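You operate a simulated robot arm through the tools that you are given. There is no shell and no other tool.

You are at the controls of a simulated two-armed robot. One attempt, no reset.

## Task
Ready the upturned keyboard: both feet out, layout as on the card, clamp screw tight.

The check looks at the end state, three seconds after you hand in, the way a careful person would. Anything else that was tipped, shoved, dropped, spilled or broken makes it a failure.

## Robot
Two 7-joint arms with fingered hands on one trunk that stands fixed in place. Base frame: the origin is at the foot of the trunk, x ahead of it, y to its left, z up; the work surface is at about z = 0.8. Readings come in m, degrees, newtons and seconds.
The left shoulder is at [0.031, 0.215, 1.097], the right one opposite. With the tool pointing down near the work surface each hand reaches from about 0.1 to 0.68 m from the base axis, measured 20 degrees to its own side. Payload 3.6 kg a hand.
The TCP of each hand is the grasp point between the finger pads, 0.022 m short of the fingertips. In the tool frame z runs along the fingers and y along their closing line. The gripper opens to 0.132 m. The gripper's body begins 0.06 m behind the TCP. The gripper is a hand of 4 fingers: y runs from the thumb to the fingers, the wrist lies at [0, 0, -0.203] in the tool frame.
Orientation is that of the tool frame in the base frame, as a unit quaternion [w, x, y, z]. With the fingers straight down and closing along the base's y, the tool's x points along the base's -x, its y along +y and its z along -z.

## Interface
- The arms move only by the tool apply_moves. It takes "left_deltas", "right_deltas" or both (then of equal length, played together; a hand with none holds still); each is a list of rows, each a list of 6 numbers: the shift along the base's x, y, z in units of 30 mm (1.0 is 30 mm), then the turn, a rotation vector about the base's x, y, z in units of 4 degrees (1.0 is 4 degrees). In form: [[tx, ty, tz, rx, ry, rz], ...]. A call has 1 to 20 rows; each row shifts and turns the commanded pose from where the row before left it. A call with a number of a shift or a turn outside -1 to 1 is refused whole. Rows are played at 5 a second. More than 0.05 m and 8.6 degrees between two rows, and nothing of the call is played. Where a pose cannot be reached the arm comes as near as it can. A force on the tool above 40 N (or 10 N above the force at the start of the call, whichever is more), or a blocked arm, ends the call early, and 0.2 s more pass. In this call time passes only in rows, and 0.2 s behind the last. The reply holds the time, the measured pose of the TCP, the force on the tool along the base axes, the opening and the grip force, in the units named above and with some noise, with the torque about the TCP (base axes, N m) and any sound that the robot's microphone picked up.
- Cameras (640 x 400 px; columns grow to the right, rows downward): "scene" is now at [0.1495, 0.0506, 1.0514]; the picture's right is [0.58, -0.82, -0.00], its down [0.05, 0.03, -1.00] and it looks along [0.81, 0.58, 0.06] (base axes); focal length 214 px, centre (320, 200). "left" rides on the left gripper at [-0.053, -0.053, -0.084] in its tool frame; the picture's right is [0.71, -0.71, 0.00], its down [0.53, 0.53, -0.67] and it looks along [0.47, 0.47, 0.74] (tool axes); focal length 247 px, centre (320, 200). "right" rides on the right gripper at [0.053, -0.053, -0.084] in its tool frame; the picture's right is [0.71, 0.71, 0.00], its down [-0.53, 0.53, -0.67] and it looks along [-0.47, 0.47, 0.74] (tool axes); focal length 247 px, centre (320, 200).
- grab_frame(camera): a new picture of that camera. It takes no simulated time.
- lift_body(by): slides the trunk up (or, below 0, down) by that many m; the arms and the scene camera ride with it, the base frame stays. It gives what a move gives, with no picture.
- set_fingers(finger1, finger2, finger3, thumb_bend, hand): sets how far each is bent, from 0 (flat) to 1 (curled in); at 0.3 the hand is open as for a grip, at 0.7 the pads meet at the TCP. One left out holds its place. A second passes; each finger stops where it meets its share of the squeeze, and holds until it gets a number again. It is the only way to open and close the hand. It gives what a move gives, with no picture; readings hold the bend of each and the force on the fingers (four entries, about 0 where the hand has none), thumb and palm.
- aim_head(pan, tilt): turns the head with the scene camera to pan (to the left, within 60 degrees either way) and tilt (down, from -29 to 69), counted from straight ahead of the robot. It gives what a move gives.
- probe_pixels(camera, pixels): for up to 12 pixels [column, row] of the newest picture of that camera ("zoom" is the newest enlarged one), the place [x, y, z] in the base frame of the surface seen there, good to about 0.002 m. It takes no simulated time.
- inspect(camera, box): a new picture of the part [left, top, right, bottom] of that camera's present view, enlarged. It takes no simulated time.
- close_job(): hands the job in; it is judged then, once.

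Unless the task says otherwise, let go and move clear before handing in.

The tools are called as a command line: name --argument value ..., lists and objects as JSON in quotes. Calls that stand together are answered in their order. apply_moves: Moves the arms, as the interface text tells. Its arguments: {"type":"object","properties":{"left_deltas":{"type":"array","items":{"type":"array","items":{"type":"number"}}},"right_deltas":{"type":"array","items":{"type":"array","items":{"type":"number"}}}},"required":[]} The other tools are called the same way: lift_body (by) slides the trunk up or down; set_fingers (finger1, finger2, finger3, thumb_bend, hand) moves the fingers one by one; aim_head (pan, tilt) turns the head that bears the scene camera; grab_frame (camera) takes a picture; probe_pixels (camera, pixels) gives the place of the surface under pixels of a picture; inspect (camera, box) takes an enlarged picture of a part of a camera's view; close_job () hands the job in.

At the start:

```text
t: 0.0
left_position: [0.3165, 0.3406, 1.1903]
left_tool_rot: [0.0, -0.001, 1.0, -0.001]
left_contact_force: [-1.1, 0.3, 0.6]
left_ft_torque: [-0.03, 0.0, 0.02]
left_finger_gap: 0.1319
left_grasp_force: 0.2
left_shape: jaw
left_bend: [0.3, 0.3, 0.3, 0.3]
left_finger forces: [0.0, 0.1, 0.0, 0.0, 0.0, 0.0]
right_position: [0.4161, 0.0498, 1.1547]
right_tool_rot: [0.0, -0.001, 1.0, 0.0]
right_contact_force: [0.3, 0.6, -0.6]
right_ft_torque: [0.02, -0.06, 0.01]
right_finger_gap: 0.1317
right_grasp_force: 0.2
right_shape: jaw
right_bend: [0.3, 0.3, 0.3, 0.3]
right_finger forces: [0.0, 0.0, 0.0, 0.0, 0.0, 0.1]
trunk travel left (down, up): [-0.375, 0.301]
head pan, tilt: [35.3, -3.3]
```

scene: 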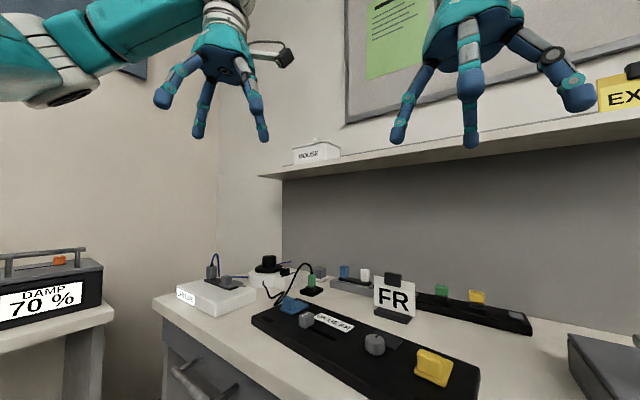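
right: 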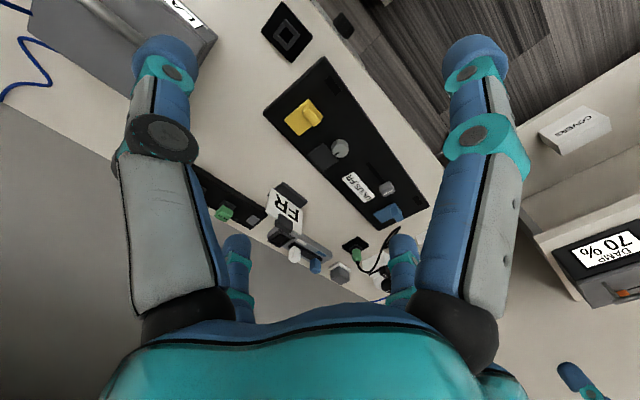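
left: 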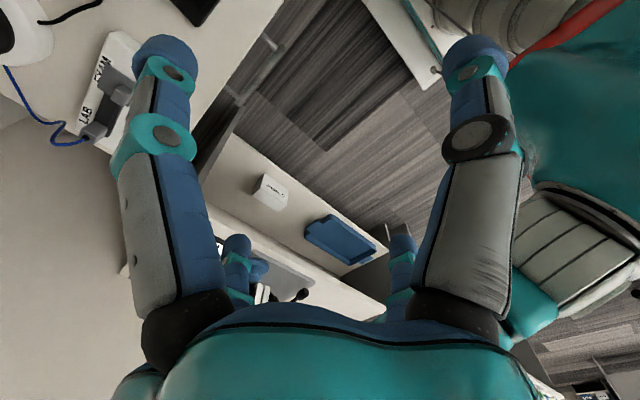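

The scene picture shows an upturned black keyboard around pixels (250-480, 300-400) with a blue foot, a grey slider, a knob and a yellow part, and an "FR" card at (393, 297). I'll aim the head down towards it for a better look.

aim_head --pan 10 --tilt 35

grab_frame --camera "scene"

inspect --camera "right" --box '[180, 50, 440, 300]'

```text
t: 1.1
left_position: [0.3161, 0.3385, 1.1917]
left_tool_rot: [0.0, -0.001, 1.0, -0.001]
left_contact_force: [0.0, 0.6, -0.4]
left_ft_torque: [0.0, -0.01, -0.01]
left_finger_gap: 0.1319
left_grasp_force: 0.1
left_shape: jaw
left_bend: [0.3, 0.3, 0.3, 0.3]
left_finger forces: [0.0, 0.0, 0.0, 0.1, 0.0, 0.0]
right_position: [0.4161, 0.05, 1.1541]
right_tool_rot: [0.0, -0.001, 1.0, -0.001]
right_contact_force: [0.1, -0.2, 0.9]
right_ft_torque: [-0.02, -0.01, 0.02]
right_finger_gap: 0.1317
right_grasp_force: 0.0
right_shape: jaw
right_bend: [0.3, 0.3, 0.3, 0.3]
right_finger forces: [0.0, 0.1, 0.1, 0.1, 0.0, 0.0]
trunk travel left (down, up): [-0.375, 0.301]
head pan, tilt: [10.0, 35.0]
```

```text
taken
```

scene: 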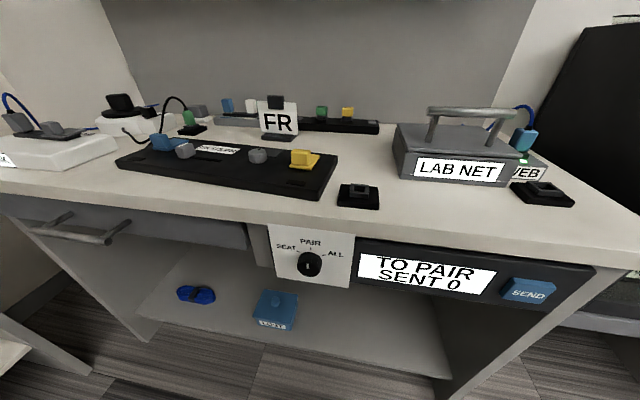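

```text
1.60 times, centred on (310, 175) of right
```

zoom: 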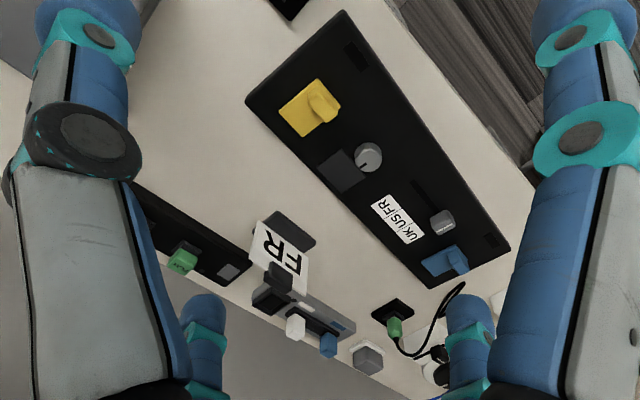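

The keyboard spans scene pixels (117-337, 138-200), with the hands out of the picture above it. I'll enlarge it to read its parts and place them.

inspect --camera "scene" --box '[105, 85, 345, 235]'

inspect --camera "right" --box '[260, 50, 440, 240]'

probe_pixels --camera "scene" --pixels '[[160, 140], [184, 150], [257, 154], [301, 155], [315, 161], [120, 165], [320, 190], [334, 155], [168, 148], [237, 148], [283, 183], [400, 210]]'

```text
2.67 times, centred on (225, 160) of scene
```

zoom: 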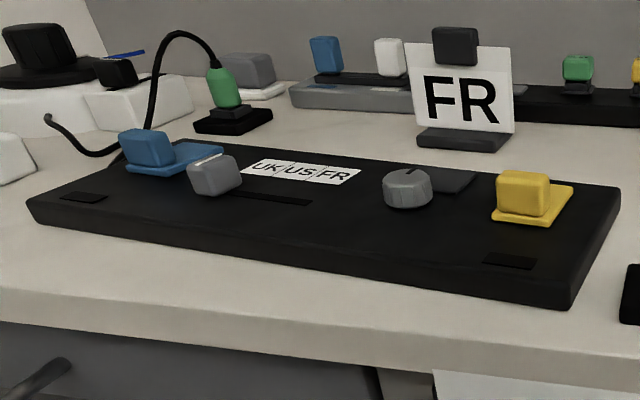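

```text
2.11 times, centred on (350, 145) of right
```

zoom: 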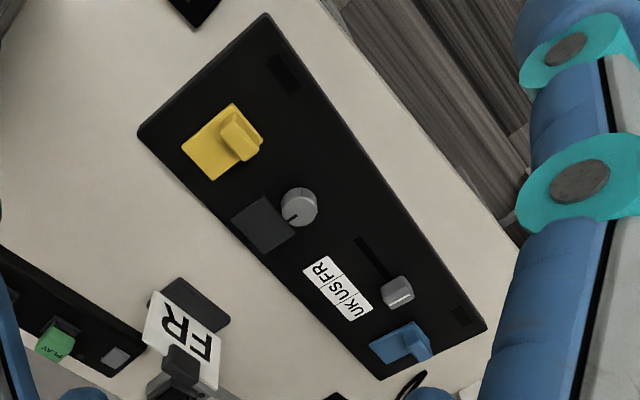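

```text
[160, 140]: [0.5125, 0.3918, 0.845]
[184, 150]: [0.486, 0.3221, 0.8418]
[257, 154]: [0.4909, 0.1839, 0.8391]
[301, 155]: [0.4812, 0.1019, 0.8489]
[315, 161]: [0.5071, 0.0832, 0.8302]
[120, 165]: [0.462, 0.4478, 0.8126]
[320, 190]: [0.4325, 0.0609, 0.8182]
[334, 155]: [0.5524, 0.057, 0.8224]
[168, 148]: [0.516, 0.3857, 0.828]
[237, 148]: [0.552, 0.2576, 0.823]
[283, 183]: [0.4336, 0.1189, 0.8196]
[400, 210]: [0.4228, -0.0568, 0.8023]
```

The blue foot sits near (0.51, 0.39), the slider near (0.486, 0.322) at the "UK" end, the knob near (0.49, 0.184) and the yellow foot near (0.48, 0.10). I'll enlarge each piece further to learn how it moves.

inspect --camera "scene" --box '[140, 120, 220, 170]'

inspect --camera "scene" --box '[245, 130, 345, 192]'

inspect --camera "right" --box '[270, 80, 370, 180]'

inspect --camera "right" --box '[330, 150, 430, 240]'

```text
8.00 times, centred on (180, 145) of scene
```

zoom: 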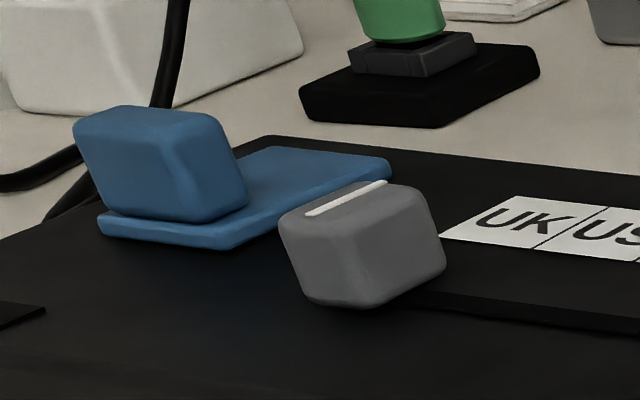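

```text
6.40 times, centred on (295, 161) of scene
```

zoom: 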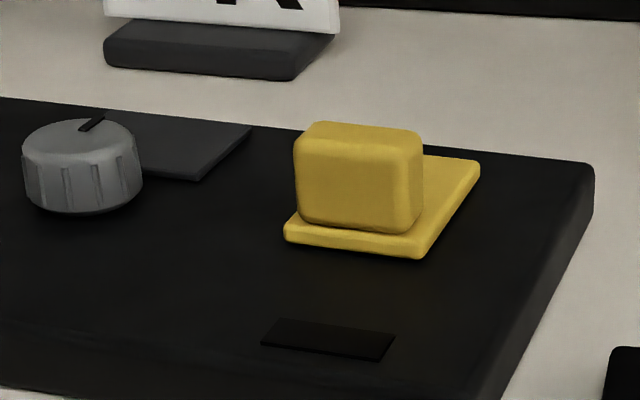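

```text
4.00 times, centred on (320, 130) of right
```

zoom: 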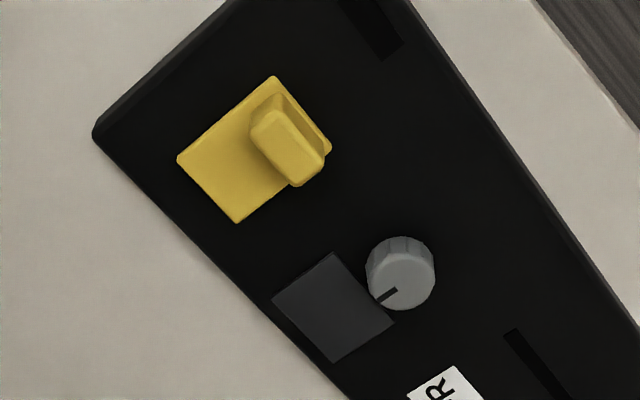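

```text
4.44 times, centred on (380, 195) of right
```

zoom: 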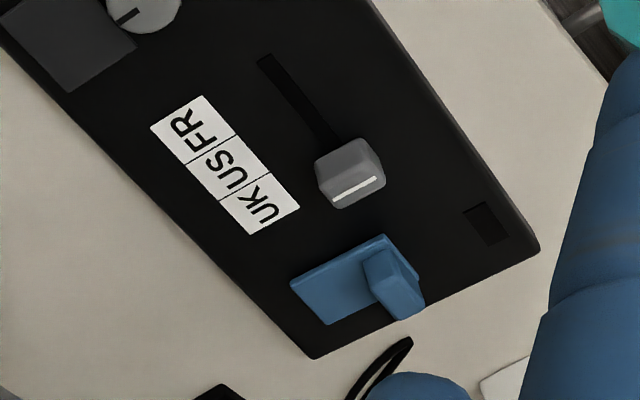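

Both feet look like plates with a raised block at the near end; the knob mark points away from me and the slider's white line is at the UK end. I'll probe the surface points of each in the enlarged views.

inspect --camera "scene" --box '[140, 120, 220, 170]'

probe_pixels --camera "zoom" --pixels '[[85, 125], [180, 112], [150, 130], [205, 130], [110, 222], [215, 240], [260, 160], [370, 165], [300, 180], [240, 230], [290, 205], [420, 205]]'

inspect --camera "scene" --box '[245, 130, 345, 192]'

probe_pixels --camera "zoom" --pixels '[[310, 130], [405, 135], [350, 180], [300, 232], [415, 250], [470, 165], [440, 180], [75, 135], [30, 165], [135, 165], [95, 122], [80, 200]]'

```text
8.00 times, centred on (180, 145) of scene
```

zoom: 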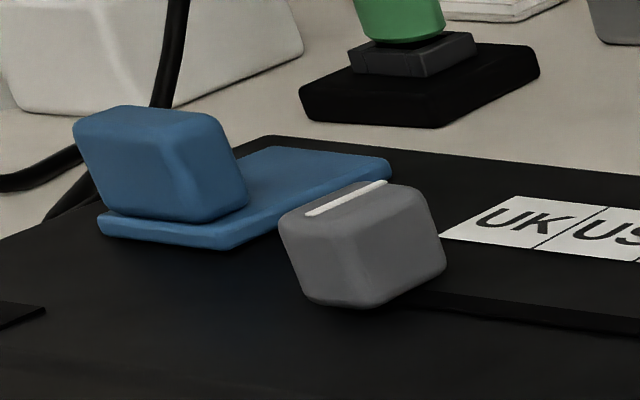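

```text
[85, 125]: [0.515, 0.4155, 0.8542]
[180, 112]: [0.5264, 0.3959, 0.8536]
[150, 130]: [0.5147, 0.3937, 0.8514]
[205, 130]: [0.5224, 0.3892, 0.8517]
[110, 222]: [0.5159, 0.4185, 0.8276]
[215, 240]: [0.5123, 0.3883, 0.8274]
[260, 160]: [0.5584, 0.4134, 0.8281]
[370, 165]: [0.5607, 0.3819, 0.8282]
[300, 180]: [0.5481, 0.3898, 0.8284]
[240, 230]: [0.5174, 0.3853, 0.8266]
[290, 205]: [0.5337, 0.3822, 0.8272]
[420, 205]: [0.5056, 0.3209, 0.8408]
```

```text
6.40 times, centred on (295, 161) of scene
```

zoom: 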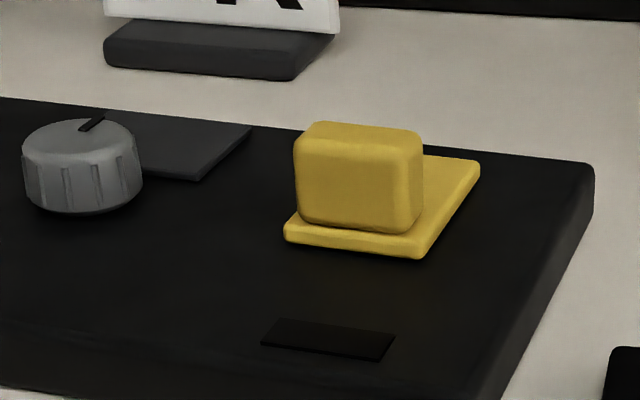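

```text
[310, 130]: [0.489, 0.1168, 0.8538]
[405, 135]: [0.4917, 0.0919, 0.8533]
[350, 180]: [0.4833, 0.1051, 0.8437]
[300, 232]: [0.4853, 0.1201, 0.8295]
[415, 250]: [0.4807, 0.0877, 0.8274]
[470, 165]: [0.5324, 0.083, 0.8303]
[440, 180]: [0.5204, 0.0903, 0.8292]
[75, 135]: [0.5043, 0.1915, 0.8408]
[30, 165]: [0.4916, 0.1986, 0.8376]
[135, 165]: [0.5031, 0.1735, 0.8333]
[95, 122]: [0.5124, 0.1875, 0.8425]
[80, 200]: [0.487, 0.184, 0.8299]
```

The plates are flat on the keyboard (top z≈0.829) with blocks up to z≈0.854, so the feet are folded and hinged at the far edge. Before touching anything I'll look around the room for other cards or instructions.

aim_head --pan 15 --tilt -15

grab_frame --camera "scene"

aim_head --pan -30 --tilt 15

grab_frame --camera "scene"

aim_head --pan 50 --tilt 25

grab_frame --camera "scene"

```text
t: 2.2
left_position: [0.3156, 0.3401, 1.1903]
left_tool_rot: [0.0, -0.001, 1.0, -0.001]
left_contact_force: [-1.2, 0.4, -0.5]
left_ft_torque: [0.0, -0.03, 0.01]
left_finger_gap: 0.1317
left_grasp_force: 0.0
left_shape: jaw
left_bend: [0.3, 0.3, 0.3, 0.3]
left_finger forces: [0.0, 0.1, 0.0, 0.0, 0.1, 0.0]
right_position: [0.4171, 0.0494, 1.1548]
right_tool_rot: [0.0, 0.0, 1.0, 0.0]
right_contact_force: [0.0, 0.2, -0.4]
right_ft_torque: [0.03, -0.01, -0.02]
right_finger_gap: 0.1317
right_grasp_force: 0.1
right_shape: jaw
right_bend: [0.3, 0.3, 0.3, 0.3]
right_finger forces: [0.0, 0.0, 0.0, 0.0, 0.0, 0.1]
trunk travel left (down, up): [-0.375, 0.301]
head pan, tilt: [15.0, -15.0]
```

```text
taken
```

scene: 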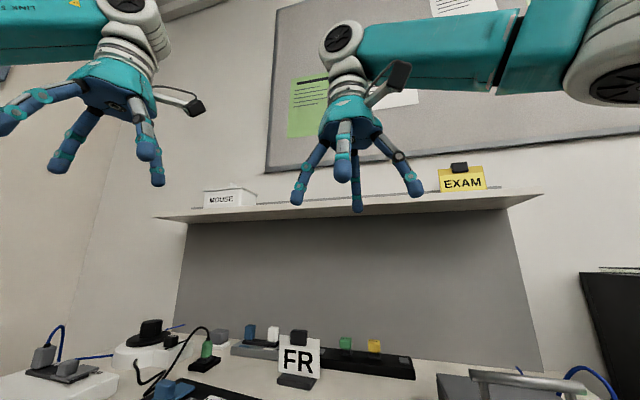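

```text
t: 3.4
left_position: [0.3156, 0.3407, 1.1904]
left_tool_rot: [0.0, -0.001, 1.0, -0.001]
left_contact_force: [-0.5, -0.3, -0.6]
left_ft_torque: [0.0, 0.03, 0.0]
left_finger_gap: 0.1318
left_grasp_force: 0.2
left_shape: jaw
left_bend: [0.3, 0.3, 0.3, 0.3]
left_finger forces: [0.1, 0.1, 0.1, 0.0, 0.0, 0.0]
right_position: [0.4164, 0.049, 1.1526]
right_tool_rot: [0.0, 0.0, 1.0, -0.001]
right_contact_force: [-0.8, 0.5, 0.5]
right_ft_torque: [0.0, -0.01, 0.01]
right_finger_gap: 0.132
right_grasp_force: 0.0
right_shape: jaw
right_bend: [0.3, 0.3, 0.3, 0.3]
right_finger forces: [0.0, 0.0, 0.1, 0.0, 0.1, 0.0]
trunk travel left (down, up): [-0.375, 0.301]
head pan, tilt: [-30.0, 15.0]
```

```text
taken
```

scene: 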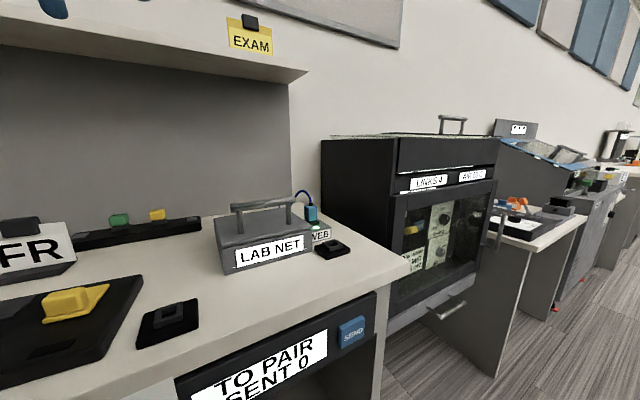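

```text
t: 4.9
left_position: [0.316, 0.3392, 1.1915]
left_tool_rot: [0.0, 0.0, 1.0, -0.001]
left_contact_force: [-0.1, 0.6, -0.3]
left_ft_torque: [-0.01, -0.01, 0.01]
left_finger_gap: 0.1319
left_grasp_force: 0.0
left_shape: jaw
left_bend: [0.3, 0.3, 0.3, 0.3]
left_finger forces: [0.1, 0.0, 0.0, 0.1, 0.0, 0.0]
right_position: [0.4159, 0.0486, 1.1541]
right_tool_rot: [0.001, 0.0, 1.0, 0.0]
right_contact_force: [0.7, 0.7, 1.5]
right_ft_torque: [-0.02, 0.0, -0.02]
right_finger_gap: 0.132
right_grasp_force: 0.0
right_shape: jaw
right_bend: [0.3, 0.3, 0.3, 0.3]
right_finger forces: [0.1, 0.0, 0.0, 0.0, 0.0, 0.0]
trunk travel left (down, up): [-0.375, 0.301]
head pan, tilt: [50.0, 25.0]
```

```text
taken
```

scene: 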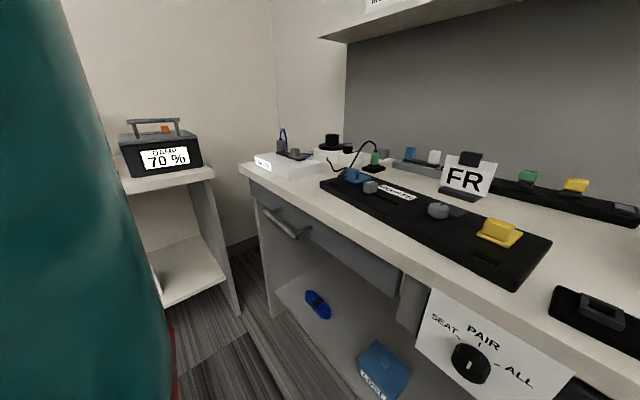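

The only layout card is "FR" at scene pixel (463, 180), so the slider must go to FR. I'll lower the right hand above the yellow foot and look back so that I can see the finger layout.

apply_moves --right_deltas '[[0.3, 0.28, -0.86, 0, 0, 0], [0.3, 0.28, -0.86, 0, 0, 0], [0.3, 0.28, -0.86, 0, 0, 0], [0.3, 0.28, -0.86, 0, 0, 0], [0.3, 0.28, -0.86, 0, 0, 0], [0.3, 0.28, -0.86, 0, 0, 0]]'

aim_head --pan 5 --tilt 22

grab_frame --camera "scene"

grab_frame --camera "right"

```text
t: 6.3
left_position: [0.3167, 0.3385, 1.191]
left_tool_rot: [0.0, -0.001, 1.0, 0.0]
left_contact_force: [-0.2, 0.7, -0.4]
left_ft_torque: [-0.01, 0.03, -0.01]
left_finger_gap: 0.132
left_grasp_force: 0.1
left_shape: jaw
left_bend: [0.3, 0.3, 0.3, 0.3]
left_finger forces: [0.1, 0.1, 0.0, 0.0, 0.0, 0.0]
right_position: [0.4723, 0.1001, 1.0003]
right_tool_rot: [0.0, -0.001, 1.0, 0.0]
right_contact_force: [0.6, 1.0, -0.3]
right_ft_torque: [-0.01, 0.0, 0.02]
right_finger_gap: 0.1316
right_grasp_force: 0.1
right_shape: jaw
right_bend: [0.3, 0.3, 0.3, 0.3]
right_finger forces: [0.1, 0.0, 0.0, 0.1, 0.0, 0.1]
trunk travel left (down, up): [-0.375, 0.301]
head pan, tilt: [50.0, 25.0]
```

```text
t: 7.4
left_position: [0.3151, 0.3395, 1.1905]
left_tool_rot: [-0.001, -0.001, 1.0, -0.001]
left_contact_force: [-0.3, 0.5, -0.3]
left_ft_torque: [-0.01, -0.03, 0.0]
left_finger_gap: 0.132
left_grasp_force: 0.0
left_shape: jaw
left_bend: [0.3, 0.3, 0.3, 0.3]
left_finger forces: [0.0, 0.1, 0.1, 0.0, 0.1, 0.0]
right_position: [0.4719, 0.0998, 1.0017]
right_tool_rot: [0.0, 0.001, 1.0, 0.0]
right_contact_force: [-0.3, -0.3, -0.3]
right_ft_torque: [0.02, -0.02, -0.02]
right_finger_gap: 0.1318
right_grasp_force: 0.0
right_shape: jaw
right_bend: [0.3, 0.3, 0.3, 0.3]
right_finger forces: [0.0, 0.0, 0.0, 0.1, 0.1, 0.0]
trunk travel left (down, up): [-0.375, 0.301]
head pan, tilt: [5.0, 22.0]
```

```text
taken
```

scene: 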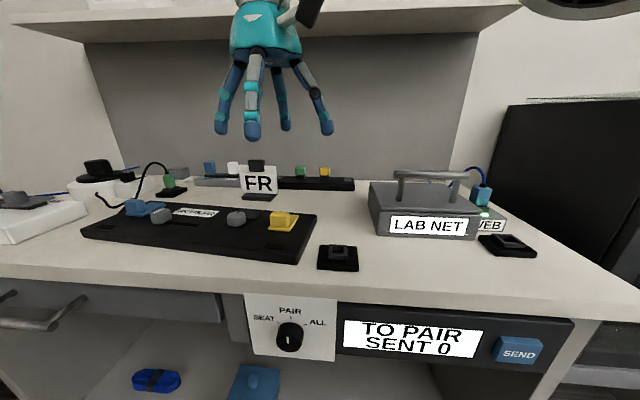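

```text
taken
```

right: 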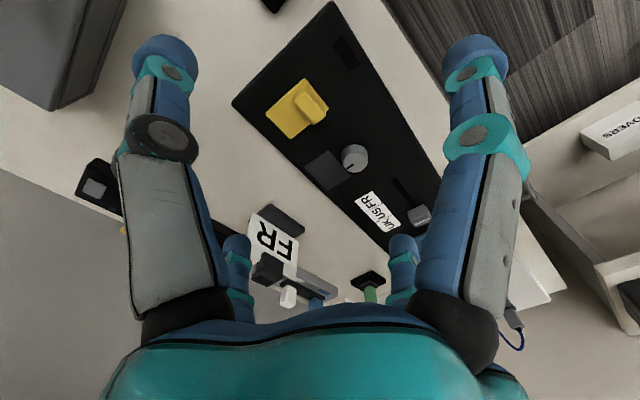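

The right hand's tips are visible at (221,130), (252,132), (285,125) and (326,130). I'll probe them to learn the finger offsets.

probe_pixels --camera "scene" --pixels '[[221, 130], [252, 132], [285, 127], [326, 130], [221, 136], [252, 140], [326, 135], [257, 180], [255, 197], [186, 211]]'

set_fingers --hand "right" --finger1 0 --finger2 0.6 --finger3 1 --thumb_bend 0.6

inspect --camera "scene" --box '[160, 0, 400, 150]'

grab_frame --camera "right"

```text
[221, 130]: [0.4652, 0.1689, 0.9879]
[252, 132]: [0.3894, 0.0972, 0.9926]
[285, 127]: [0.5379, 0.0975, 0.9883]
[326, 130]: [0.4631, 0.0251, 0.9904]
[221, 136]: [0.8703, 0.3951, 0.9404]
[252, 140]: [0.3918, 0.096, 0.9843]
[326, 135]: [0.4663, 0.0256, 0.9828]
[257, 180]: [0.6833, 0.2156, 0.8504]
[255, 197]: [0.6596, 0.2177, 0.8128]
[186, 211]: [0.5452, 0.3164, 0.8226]
```

```text
t: 8.4
left_position: [0.3154, 0.3403, 1.1905]
left_tool_rot: [0.0, -0.001, 1.0, -0.001]
left_contact_force: [0.1, -0.1, 1.3]
left_ft_torque: [-0.02, 0.03, 0.02]
left_finger_gap: 0.1319
left_grasp_force: 0.1
left_shape: jaw
left_bend: [0.3, 0.3, 0.3, 0.3]
left_finger forces: [0.1, 0.0, 0.0, 0.0, 0.1, 0.1]
right_position: [0.4711, 0.0986, 1.001]
right_tool_rot: [0.001, 0.0, 1.0, 0.0]
right_contact_force: [-0.2, -0.8, -0.2]
right_ft_torque: [0.04, 0.0, 0.0]
right_finger_gap: 0.0878
right_grasp_force: 0.0
right_shape: fingers
right_bend: [0.01, 0.6, 1.0, 0.6]
right_finger forces: [0.1, 0.1, 0.0, 0.0, 0.0, 0.0]
trunk travel left (down, up): [-0.375, 0.301]
head pan, tilt: [5.0, 22.0]
```

```text
2.67 times, centred on (280, 75) of scene
```

zoom: 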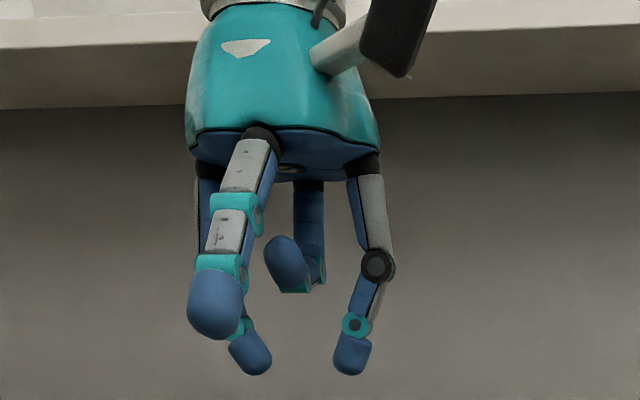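

```text
taken
```

right: 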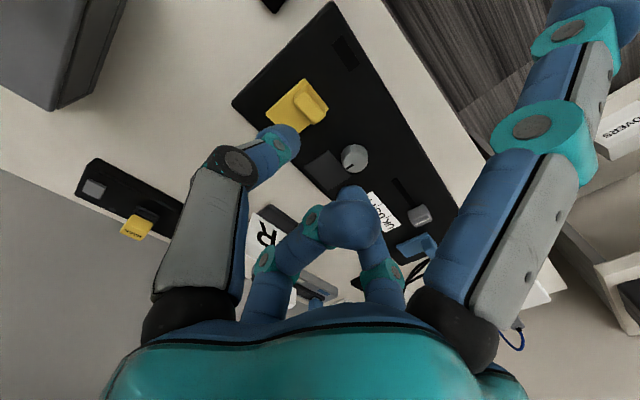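

The hand is a cross: thumb at -y, finger 2 at +y, finger 1 at -x (near) and finger 3 at +x (far, curled up). I'll probe the tip positions for each bend.

probe_pixels --camera "zoom" --pixels '[[215, 300], [215, 335], [285, 262], [290, 285], [250, 365], [352, 365], [252, 355], [350, 350], [240, 165], [378, 265]]'

```text
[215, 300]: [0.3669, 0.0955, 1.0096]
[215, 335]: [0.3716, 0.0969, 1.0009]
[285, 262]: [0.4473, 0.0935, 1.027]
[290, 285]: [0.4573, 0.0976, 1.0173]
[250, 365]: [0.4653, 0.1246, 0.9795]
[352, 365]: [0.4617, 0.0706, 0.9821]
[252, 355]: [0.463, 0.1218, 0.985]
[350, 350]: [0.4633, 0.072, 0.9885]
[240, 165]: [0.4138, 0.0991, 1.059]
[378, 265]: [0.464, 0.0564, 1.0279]
```

With thumb and finger 2 at 0.6 the gap is about 0.04 m, and flat fingers end about 0.1 m out at TCP height. I'll set the pinch shape (fingers 1 and 3 flat) and view the yellow foot from the right hand camera.

set_fingers --hand "right" --finger1 0 --finger2 0.5 --finger3 0 --thumb_bend 0.5

inspect --camera "right" --box '[240, 60, 360, 160]'

inspect --camera "scene" --box '[160, 0, 400, 150]'

```text
t: 9.4
left_position: [0.3161, 0.3404, 1.1908]
left_tool_rot: [-0.001, -0.001, 1.0, 0.0]
left_contact_force: [0.0, 0.4, 0.8]
left_ft_torque: [0.02, 0.0, 0.05]
left_finger_gap: 0.1321
left_grasp_force: 0.1
left_shape: jaw
left_bend: [0.3, 0.3, 0.3, 0.3]
left_finger forces: [0.0, 0.1, 0.0, 0.0, 0.0, 0.0]
right_position: [0.4715, 0.0989, 1.003]
right_tool_rot: [0.0, 0.0, 1.0, 0.0]
right_contact_force: [0.0, -0.4, -0.6]
right_ft_torque: [0.01, 0.0, -0.01]
right_finger_gap: 0.0932
right_grasp_force: 0.0
right_shape: fingers
right_bend: [0.01, 0.5, 0.01, 0.5]
right_finger forces: [0.0, 0.0, 0.0, 0.0, 0.0, 0.0]
trunk travel left (down, up): [-0.375, 0.301]
head pan, tilt: [5.0, 22.0]
```

```text
4.00 times, centred on (300, 110) of right
```

zoom: 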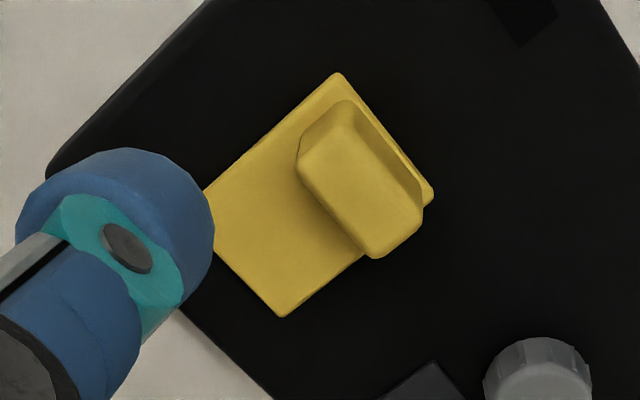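

```text
2.67 times, centred on (280, 75) of scene
```

zoom: 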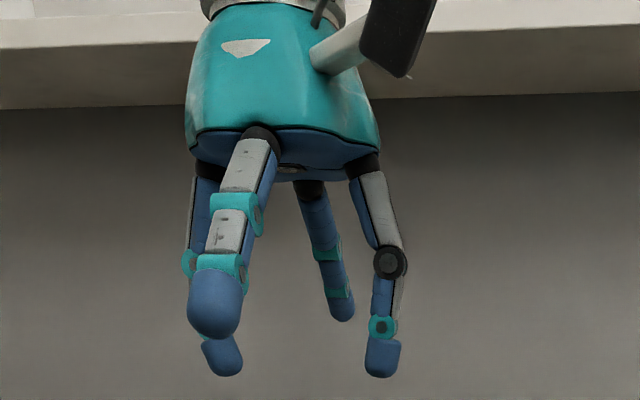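

inspect --camera "right" --box '[240, 60, 360, 160]'

probe_pixels --camera "zoom" --pixels '[[338, 78], [430, 195], [282, 312], [215, 190], [345, 108], [302, 155], [375, 250], [418, 215], [355, 180], [500, 370], [580, 370], [540, 345]]'

```text
4.00 times, centred on (300, 110) of right
```

zoom: 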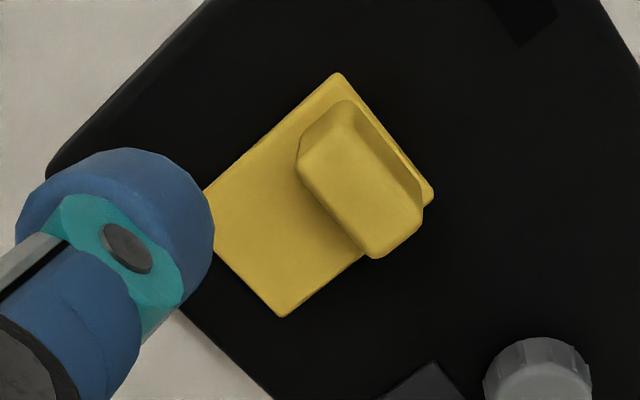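

```text
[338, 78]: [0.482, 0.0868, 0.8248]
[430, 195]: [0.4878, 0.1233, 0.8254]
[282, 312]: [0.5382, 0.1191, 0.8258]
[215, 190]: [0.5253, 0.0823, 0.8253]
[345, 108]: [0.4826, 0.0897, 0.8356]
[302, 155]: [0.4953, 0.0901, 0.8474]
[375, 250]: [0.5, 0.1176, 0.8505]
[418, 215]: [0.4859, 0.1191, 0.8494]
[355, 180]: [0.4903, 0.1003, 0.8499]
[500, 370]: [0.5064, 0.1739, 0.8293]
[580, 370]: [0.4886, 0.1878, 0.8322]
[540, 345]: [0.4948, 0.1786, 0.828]
```

The yellow block spans x 0.484-0.499, y 0.090-0.119, top z≈0.851, hinged about x≈0.535. I'll bring the right hand over it, yawed about -7° to match the keyboard, stopping at z≈0.90.

apply_moves --right_deltas '[[0.175, 0.045, -0.85, 0, 0, -0.44], [0.175, 0.045, -0.85, 0, 0, -0.44], [0.175, 0.045, -0.85, 0, 0, -0.44], [0.175, 0.045, -0.85, 0, 0, -0.44]]'

aim_head --pan -5 --tilt 30

inspect --camera "scene" --box '[160, 80, 400, 230]'

grab_frame --camera "right"

```text
t: 10.4
left_position: [0.3164, 0.3395, 1.1916]
left_tool_rot: [-0.002, 0.0, 1.0, -0.001]
left_contact_force: [-0.3, -0.1, -0.6]
left_ft_torque: [0.02, 0.01, 0.0]
left_finger_gap: 0.132
left_grasp_force: 0.1
left_shape: jaw
left_bend: [0.3, 0.3, 0.3, 0.3]
left_finger forces: [0.1, 0.1, 0.1, 0.0, 0.0, 0.0]
right_position: [0.5022, 0.0927, 0.9032]
right_tool_rot: [0.004, 0.075, 0.997, 0.001]
right_contact_force: [0.6, -0.6, 0.0]
right_ft_torque: [0.0, 0.0, 0.0]
right_finger_gap: 0.0932
right_grasp_force: 0.0
right_shape: fingers
right_bend: [0.01, 0.5, 0.01, 0.5]
right_finger forces: [0.0, 0.0, 0.1, 0.0, 0.1, 0.0]
trunk travel left (down, up): [-0.375, 0.301]
head pan, tilt: [5.0, 22.0]
```

```text
t: 11.1
left_position: [0.3156, 0.3396, 1.1911]
left_tool_rot: [-0.001, -0.001, 1.0, -0.001]
left_contact_force: [0.1, -0.6, -0.3]
left_ft_torque: [-0.01, 0.04, 0.01]
left_finger_gap: 0.1316
left_grasp_force: 0.1
left_shape: jaw
left_bend: [0.3, 0.3, 0.3, 0.3]
left_finger forces: [0.1, 0.1, 0.0, 0.0, 0.1, 0.0]
right_position: [0.5015, 0.0926, 0.8981]
right_tool_rot: [0.003, 0.075, 0.997, -0.001]
right_contact_force: [0.2, 0.2, -0.2]
right_ft_torque: [0.0, -0.01, 0.0]
right_finger_gap: 0.0934
right_grasp_force: 0.1
right_shape: fingers
right_bend: [0.01, 0.5, 0.01, 0.5]
right_finger forces: [0.1, 0.1, 0.0, 0.1, 0.0, 0.0]
trunk travel left (down, up): [-0.375, 0.301]
head pan, tilt: [-5.0, 30.0]
```

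```text
2.67 times, centred on (280, 155) of scene
```

zoom: 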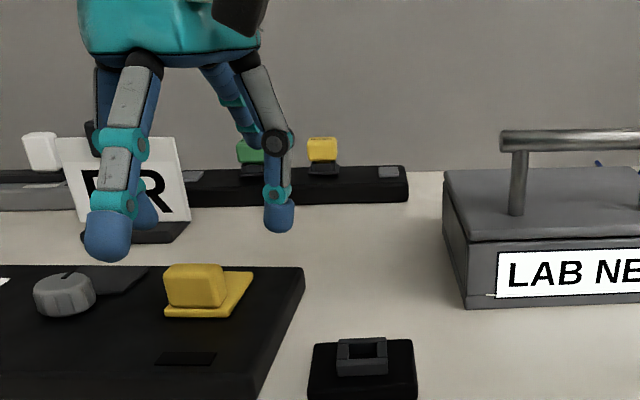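

```text
taken
```

right: 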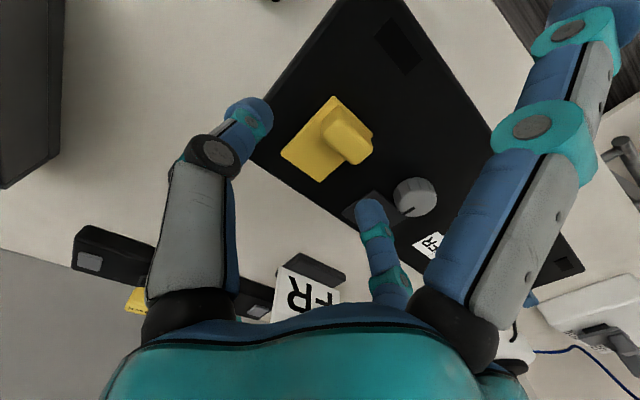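

The hand settled at (0.5015, 0.0926), about 9 mm too far and 12 mm too far right of where I aimed. I'll correct with a pure shift and check whether it follows.

apply_moves --right_deltas '[[-0.15, 0.2, 0, 0, 0, 0], [-0.15, 0.2, 0, 0, 0, 0]]'

inspect --camera "right" --box '[200, 60, 480, 240]'

```text
t: 11.9
left_position: [0.3155, 0.3394, 1.1909]
left_tool_rot: [-0.001, 0.0, 1.0, -0.001]
left_contact_force: [0.0, -1.0, 0.1]
left_ft_torque: [0.02, 0.0, 0.0]
left_finger_gap: 0.1318
left_grasp_force: 0.0
left_shape: jaw
left_bend: [0.3, 0.3, 0.3, 0.3]
left_finger forces: [0.0, 0.0, 0.0, 0.0, 0.0, 0.0]
right_position: [0.5099, 0.083, 0.8938]
right_tool_rot: [0.001, 0.096, 0.995, -0.007]
right_contact_force: [-0.3, 0.4, 0.6]
right_ft_torque: [0.0, 0.03, 0.02]
right_finger_gap: 0.0932
right_grasp_force: 0.1
right_shape: fingers
right_bend: [0.01, 0.5, 0.01, 0.5]
right_finger forces: [0.0, 0.0, 0.0, 0.0, 0.0, 0.0]
trunk travel left (down, up): [-0.375, 0.301]
head pan, tilt: [-5.0, 30.0]
stopped in row 2 (right hand): the arm was blocked; the commanded pose is now the measured one
```

```text
2.22 times, centred on (340, 150) of right
```

zoom: 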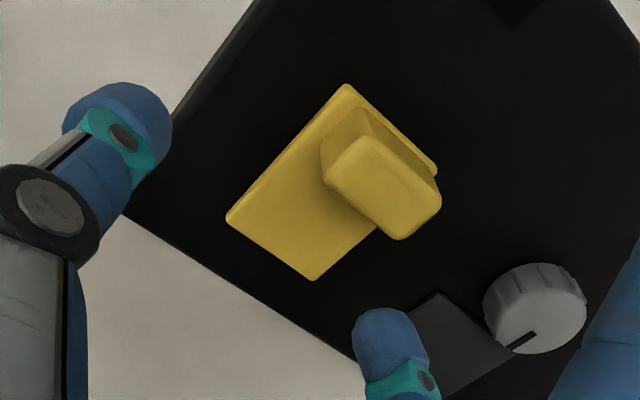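

The arm reports being blocked and drifted the wrong way, though the tool feels no force, so something up the arm is in contact. I'll look upward to see what the right arm touches.

aim_head --pan 0 --tilt -20

grab_frame --camera "scene"

grab_frame --camera "left"

aim_head --pan -40 --tilt 0

grab_frame --camera "scene"

```text
t: 13.1
left_position: [0.3164, 0.3393, 1.1925]
left_tool_rot: [0.0, -0.001, 1.0, -0.001]
left_contact_force: [-0.1, -0.7, -0.3]
left_ft_torque: [-0.01, -0.01, -0.02]
left_finger_gap: 0.132
left_grasp_force: 0.1
left_shape: jaw
left_bend: [0.3, 0.3, 0.3, 0.3]
left_finger forces: [0.0, 0.1, 0.0, 0.1, 0.0, 0.1]
right_position: [0.509, 0.0852, 0.8965]
right_tool_rot: [0.002, 0.095, 0.995, -0.006]
right_contact_force: [0.4, -0.5, -0.2]
right_ft_torque: [-0.01, -0.02, -0.03]
right_finger_gap: 0.0932
right_grasp_force: 0.1
right_shape: fingers
right_bend: [0.01, 0.5, 0.01, 0.5]
right_finger forces: [0.0, 0.0, 0.0, 0.0, 0.0, 0.0]
trunk travel left (down, up): [-0.375, 0.301]
head pan, tilt: [0.0, -20.0]
```

```text
taken
```

scene: 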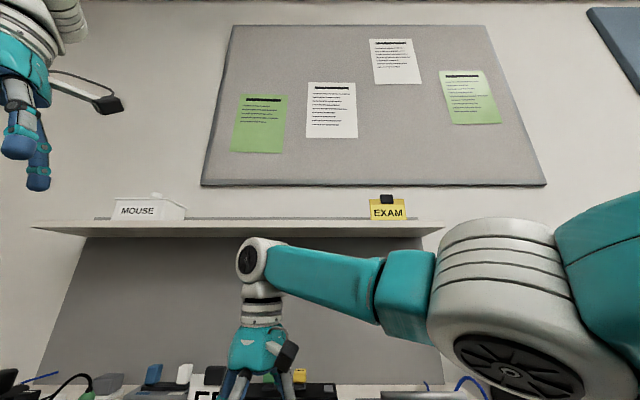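

```text
taken
```

left: 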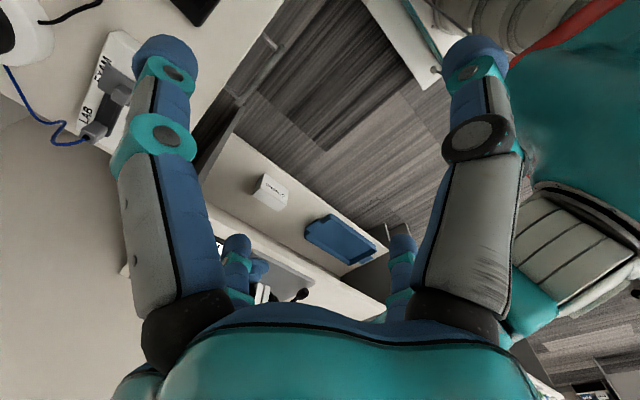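

```text
t: 14.2
left_position: [0.3159, 0.34, 1.1921]
left_tool_rot: [0.0, -0.002, 1.0, -0.001]
left_contact_force: [0.4, -0.1, 0.5]
left_ft_torque: [-0.04, -0.03, 0.04]
left_finger_gap: 0.1319
left_grasp_force: 0.0
left_shape: jaw
left_bend: [0.3, 0.3, 0.3, 0.3]
left_finger forces: [0.0, 0.0, 0.1, 0.0, 0.0, 0.0]
right_position: [0.509, 0.0848, 0.8961]
right_tool_rot: [0.003, 0.095, 0.995, -0.005]
right_contact_force: [0.0, -0.3, 0.3]
right_ft_torque: [0.0, -0.01, 0.03]
right_finger_gap: 0.0933
right_grasp_force: 0.0
right_shape: fingers
right_bend: [0.01, 0.5, 0.01, 0.5]
right_finger forces: [0.0, 0.1, 0.0, 0.1, 0.0, 0.0]
trunk travel left (down, up): [-0.375, 0.301]
head pan, tilt: [-40.0, 0.0]
```

```text
taken
```

scene: 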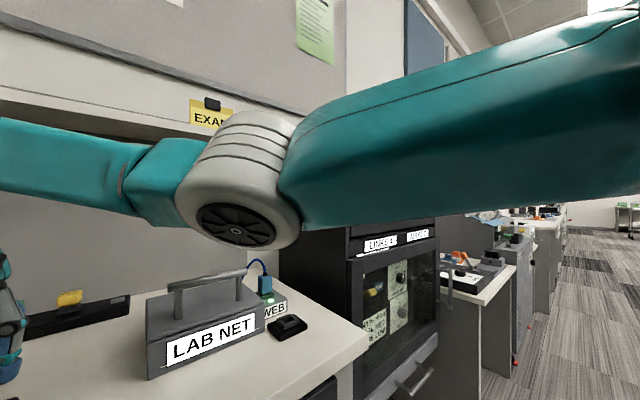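

No outside contact is visible; the forearm is level with the hand bent straight down, so this looks like a joint limit. Raising the trunk should ease it, so I'll first measure the shelf's place for clearance.

probe_pixels --camera "scene" --pixels '[[20, 95], [150, 125], [210, 112], [60, 110], [240, 190], [100, 150]]'

```text
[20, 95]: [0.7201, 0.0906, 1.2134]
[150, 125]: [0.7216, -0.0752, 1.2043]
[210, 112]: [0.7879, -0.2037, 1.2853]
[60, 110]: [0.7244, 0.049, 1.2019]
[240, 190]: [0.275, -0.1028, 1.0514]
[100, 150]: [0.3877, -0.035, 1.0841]
```

The shelf edge is at x≈0.72, z≈1.20, well beyond the hands. I'll raise the trunk 0.2 m so the arms reach down more comfortably and the camera gets a steeper view.

lift_body --by 0.2

aim_head --pan 10 --tilt 40

grab_frame --camera "scene"

```text
t: 16.3
left_position: [0.3162, 0.3398, 1.3916]
left_tool_rot: [-0.001, -0.001, 1.0, -0.001]
left_contact_force: [-0.4, -0.4, -0.1]
left_ft_torque: [0.03, -0.02, -0.03]
left_finger_gap: 0.1319
left_grasp_force: 0.0
left_shape: jaw
left_bend: [0.3, 0.3, 0.3, 0.3]
left_finger forces: [0.0, 0.1, 0.1, 0.0, 0.0, 0.0]
right_position: [0.5324, 0.0455, 1.0846]
right_tool_rot: [-0.002, 0.131, 0.991, -0.017]
right_contact_force: [-0.1, -0.1, -0.3]
right_ft_torque: [-0.03, 0.0, -0.01]
right_finger_gap: 0.0931
right_grasp_force: 0.0
right_shape: fingers
right_bend: [0.01, 0.5, 0.01, 0.5]
right_finger forces: [0.1, 0.0, 0.1, 0.0, 0.0, 0.0]
trunk travel left (down, up): [-0.575, 0.101]
head pan, tilt: [-40.0, 0.0]
```

```text
t: 17.5
left_position: [0.317, 0.3401, 1.3922]
left_tool_rot: [0.0, 0.0, 1.0, -0.001]
left_contact_force: [-0.2, -0.9, 0.8]
left_ft_torque: [-0.02, 0.0, 0.0]
left_finger_gap: 0.1318
left_grasp_force: 0.0
left_shape: jaw
left_bend: [0.3, 0.3, 0.3, 0.3]
left_finger forces: [0.1, 0.0, 0.0, 0.0, 0.0, 0.1]
right_position: [0.5347, 0.0455, 1.0913]
right_tool_rot: [0.004, 0.131, 0.991, -0.013]
right_contact_force: [0.7, 0.0, -0.5]
right_ft_torque: [0.0, -0.02, 0.04]
right_finger_gap: 0.093
right_grasp_force: 0.1
right_shape: fingers
right_bend: [0.01, 0.5, 0.01, 0.5]
right_finger forces: [0.0, 0.0, 0.0, 0.0, 0.0, 0.1]
trunk travel left (down, up): [-0.575, 0.101]
head pan, tilt: [10.0, 40.0]
```

```text
taken
```

scene: 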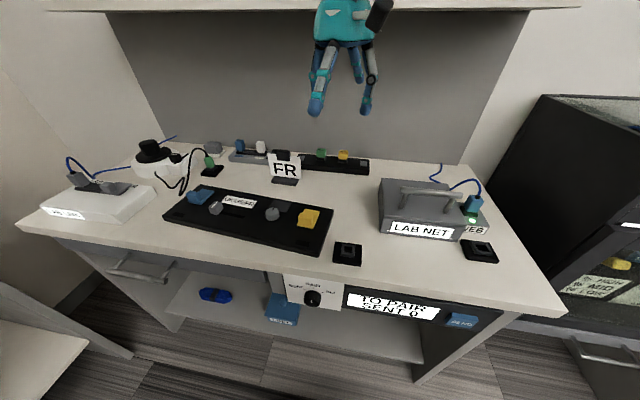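

The right hand drifted to (0.535, 0.046) with about -15° yaw during the lift. I'll bring it back to a relaxed pose, yaw undone, and see if it follows commands.

apply_moves --right_deltas '[[-0.7, 0.1, 0.1, 0, 0, 0.75], [-0.7, 0.1, 0.1, 0, 0, 0.75], [-0.7, 0.1, 0.1, 0, 0, 0.75], [-0.7, 0.1, 0.1, 0, 0, 0.75], [-0.7, 0.1, 0.1, 0, 0, 0.75]]'

aim_head --pan -30 --tilt 10

grab_frame --camera "scene"

```text
t: 18.7
left_position: [0.3164, 0.3386, 1.3911]
left_tool_rot: [0.0, -0.001, 1.0, 0.0]
left_contact_force: [0.9, 0.0, 0.8]
left_ft_torque: [0.03, -0.03, -0.01]
left_finger_gap: 0.1317
left_grasp_force: 0.0
left_shape: jaw
left_bend: [0.3, 0.3, 0.3, 0.3]
left_finger forces: [0.0, 0.1, 0.1, 0.0, 0.0, 0.0]
right_position: [0.3989, 0.1029, 1.107]
right_tool_rot: [0.0, -0.041, 0.999, -0.006]
right_contact_force: [-0.2, -0.5, -0.7]
right_ft_torque: [0.01, -0.02, 0.02]
right_finger_gap: 0.0931
right_grasp_force: 0.1
right_shape: fingers
right_bend: [0.01, 0.5, 0.01, 0.5]
right_finger forces: [0.0, 0.0, 0.0, 0.0, 0.0, 0.1]
trunk travel left (down, up): [-0.575, 0.101]
head pan, tilt: [10.0, 40.0]
```

```text
t: 19.8
left_position: [0.3154, 0.3394, 1.3907]
left_tool_rot: [0.0, -0.001, 1.0, 0.0]
left_contact_force: [0.4, 0.0, 0.7]
left_ft_torque: [-0.02, -0.01, 0.01]
left_finger_gap: 0.1318
left_grasp_force: 0.1
left_shape: jaw
left_bend: [0.3, 0.3, 0.3, 0.3]
left_finger forces: [0.1, 0.0, 0.0, 0.0, 0.0, 0.0]
right_position: [0.4008, 0.1031, 1.1087]
right_tool_rot: [0.002, -0.04, 0.999, -0.006]
right_contact_force: [-0.4, -0.4, 0.7]
right_ft_torque: [0.02, 0.0, 0.02]
right_finger_gap: 0.0931
right_grasp_force: 0.0
right_shape: fingers
right_bend: [0.01, 0.5, 0.01, 0.5]
right_finger forces: [0.1, 0.1, 0.1, 0.1, 0.0, 0.1]
trunk travel left (down, up): [-0.575, 0.101]
head pan, tilt: [-30.0, 10.0]
```

```text
taken
```

scene: 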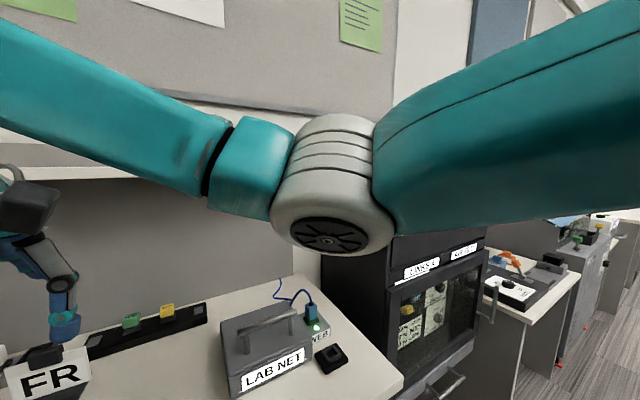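

The drift fits the right arm swinging outward at its shoulder when reaching across the body, so the right arm is unsuited here. All parts are at y ≥ 0.1, on the left hand's side, so I'll park the right hand to the right and use the left.

apply_moves --right_deltas '[[-0.25, -1, 0.25, 0, 0, -0.08], [-0.25, -1, 0.25, 0, 0, -0.08], [-0.25, -1, 0.25, 0, 0, -0.08], [-0.25, -1, 0.25, 0, 0, -0.08], [-0.25, -1, 0.25, 0, 0, -0.08], [-0.25, -1, 0.25, 0, 0, -0.08], [-0.25, -1, 0.25, 0, 0, -0.08], [-0.25, -1, 0.25, 0, 0, -0.08], [-0.25, -1, 0.25, 0, 0, -0.08], [-0.25, -1, 0.25, 0, 0, -0.08], [-0.25, -1, 0.25, 0, 0, -0.08], [-0.25, -1, 0.25, 0, 0, -0.08]]'

set_fingers --hand "left" --finger1 0 --finger2 0.5 --finger3 0.3 --thumb_bend 0.5

aim_head --pan 10 --tilt 45

grab_frame --camera "scene"

```text
t: 22.4
left_position: [0.3148, 0.3375, 1.3918]
left_tool_rot: [0.001, 0.0, 1.0, 0.001]
left_contact_force: [0.0, -0.7, -0.3]
left_ft_torque: [0.03, 0.01, 0.01]
left_finger_gap: 0.1319
left_grasp_force: 0.1
left_shape: jaw
left_bend: [0.3, 0.3, 0.3, 0.3]
left_finger forces: [0.0, 0.0, 0.0, 0.1, 0.0, 0.0]
right_position: [0.3108, -0.2576, 1.2001]
right_tool_rot: [0.003, -0.006, 1.0, -0.006]
right_contact_force: [0.7, -0.1, 0.4]
right_ft_torque: [-0.01, -0.01, 0.01]
right_finger_gap: 0.0932
right_grasp_force: 0.1
right_shape: fingers
right_bend: [0.01, 0.5, 0.01, 0.5]
right_finger forces: [0.0, 0.1, 0.0, 0.0, 0.0, 0.0]
trunk travel left (down, up): [-0.575, 0.101]
head pan, tilt: [-30.0, 10.0]
```

```text
t: 23.4
left_position: [0.3151, 0.3405, 1.3923]
left_tool_rot: [0.0, -0.001, 1.0, -0.001]
left_contact_force: [0.5, -0.6, 0.4]
left_ft_torque: [-0.01, 0.04, 0.03]
left_finger_gap: 0.0933
left_grasp_force: 0.1
left_shape: fingers
left_bend: [0.01, 0.5, 0.3, 0.5]
left_finger forces: [0.1, 0.1, 0.0, 0.0, 0.0, 0.0]
right_position: [0.3116, -0.2571, 1.2015]
right_tool_rot: [0.002, -0.006, 1.0, -0.006]
right_contact_force: [0.3, -0.4, -1.1]
right_ft_torque: [0.01, 0.03, 0.02]
right_finger_gap: 0.0932
right_grasp_force: 0.0
right_shape: fingers
right_bend: [0.01, 0.5, 0.01, 0.5]
right_finger forces: [0.1, 0.2, 0.0, 0.1, 0.0, 0.0]
trunk travel left (down, up): [-0.575, 0.101]
head pan, tilt: [-30.0, 10.0]
```

```text
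t: 24.5
left_position: [0.3156, 0.3397, 1.392]
left_tool_rot: [0.0, -0.001, 1.0, -0.001]
left_contact_force: [-0.1, 0.0, -0.7]
left_ft_torque: [0.04, 0.0, 0.0]
left_finger_gap: 0.0933
left_grasp_force: 0.1
left_shape: fingers
left_bend: [0.01, 0.5, 0.3, 0.5]
left_finger forces: [0.0, 0.0, 0.1, 0.0, 0.0, 0.0]
right_position: [0.3118, -0.2569, 1.2011]
right_tool_rot: [0.002, -0.006, 1.0, -0.005]
right_contact_force: [-0.1, 0.1, -0.8]
right_ft_torque: [0.03, 0.01, -0.01]
right_finger_gap: 0.0932
right_grasp_force: 0.0
right_shape: fingers
right_bend: [0.01, 0.5, 0.01, 0.5]
right_finger forces: [0.0, 0.0, 0.0, 0.0, 0.0, 0.0]
trunk travel left (down, up): [-0.575, 0.101]
head pan, tilt: [10.0, 45.0]
```

```text
taken
```

scene: 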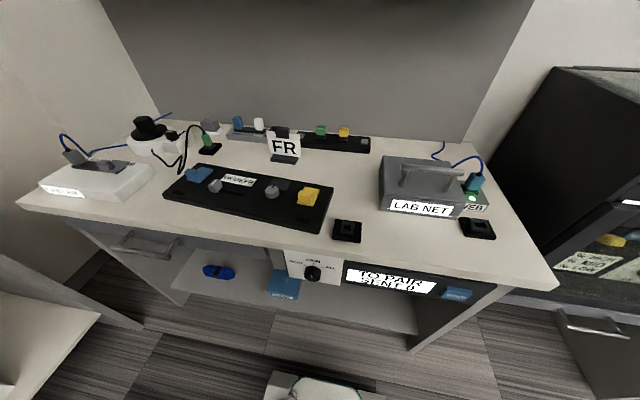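

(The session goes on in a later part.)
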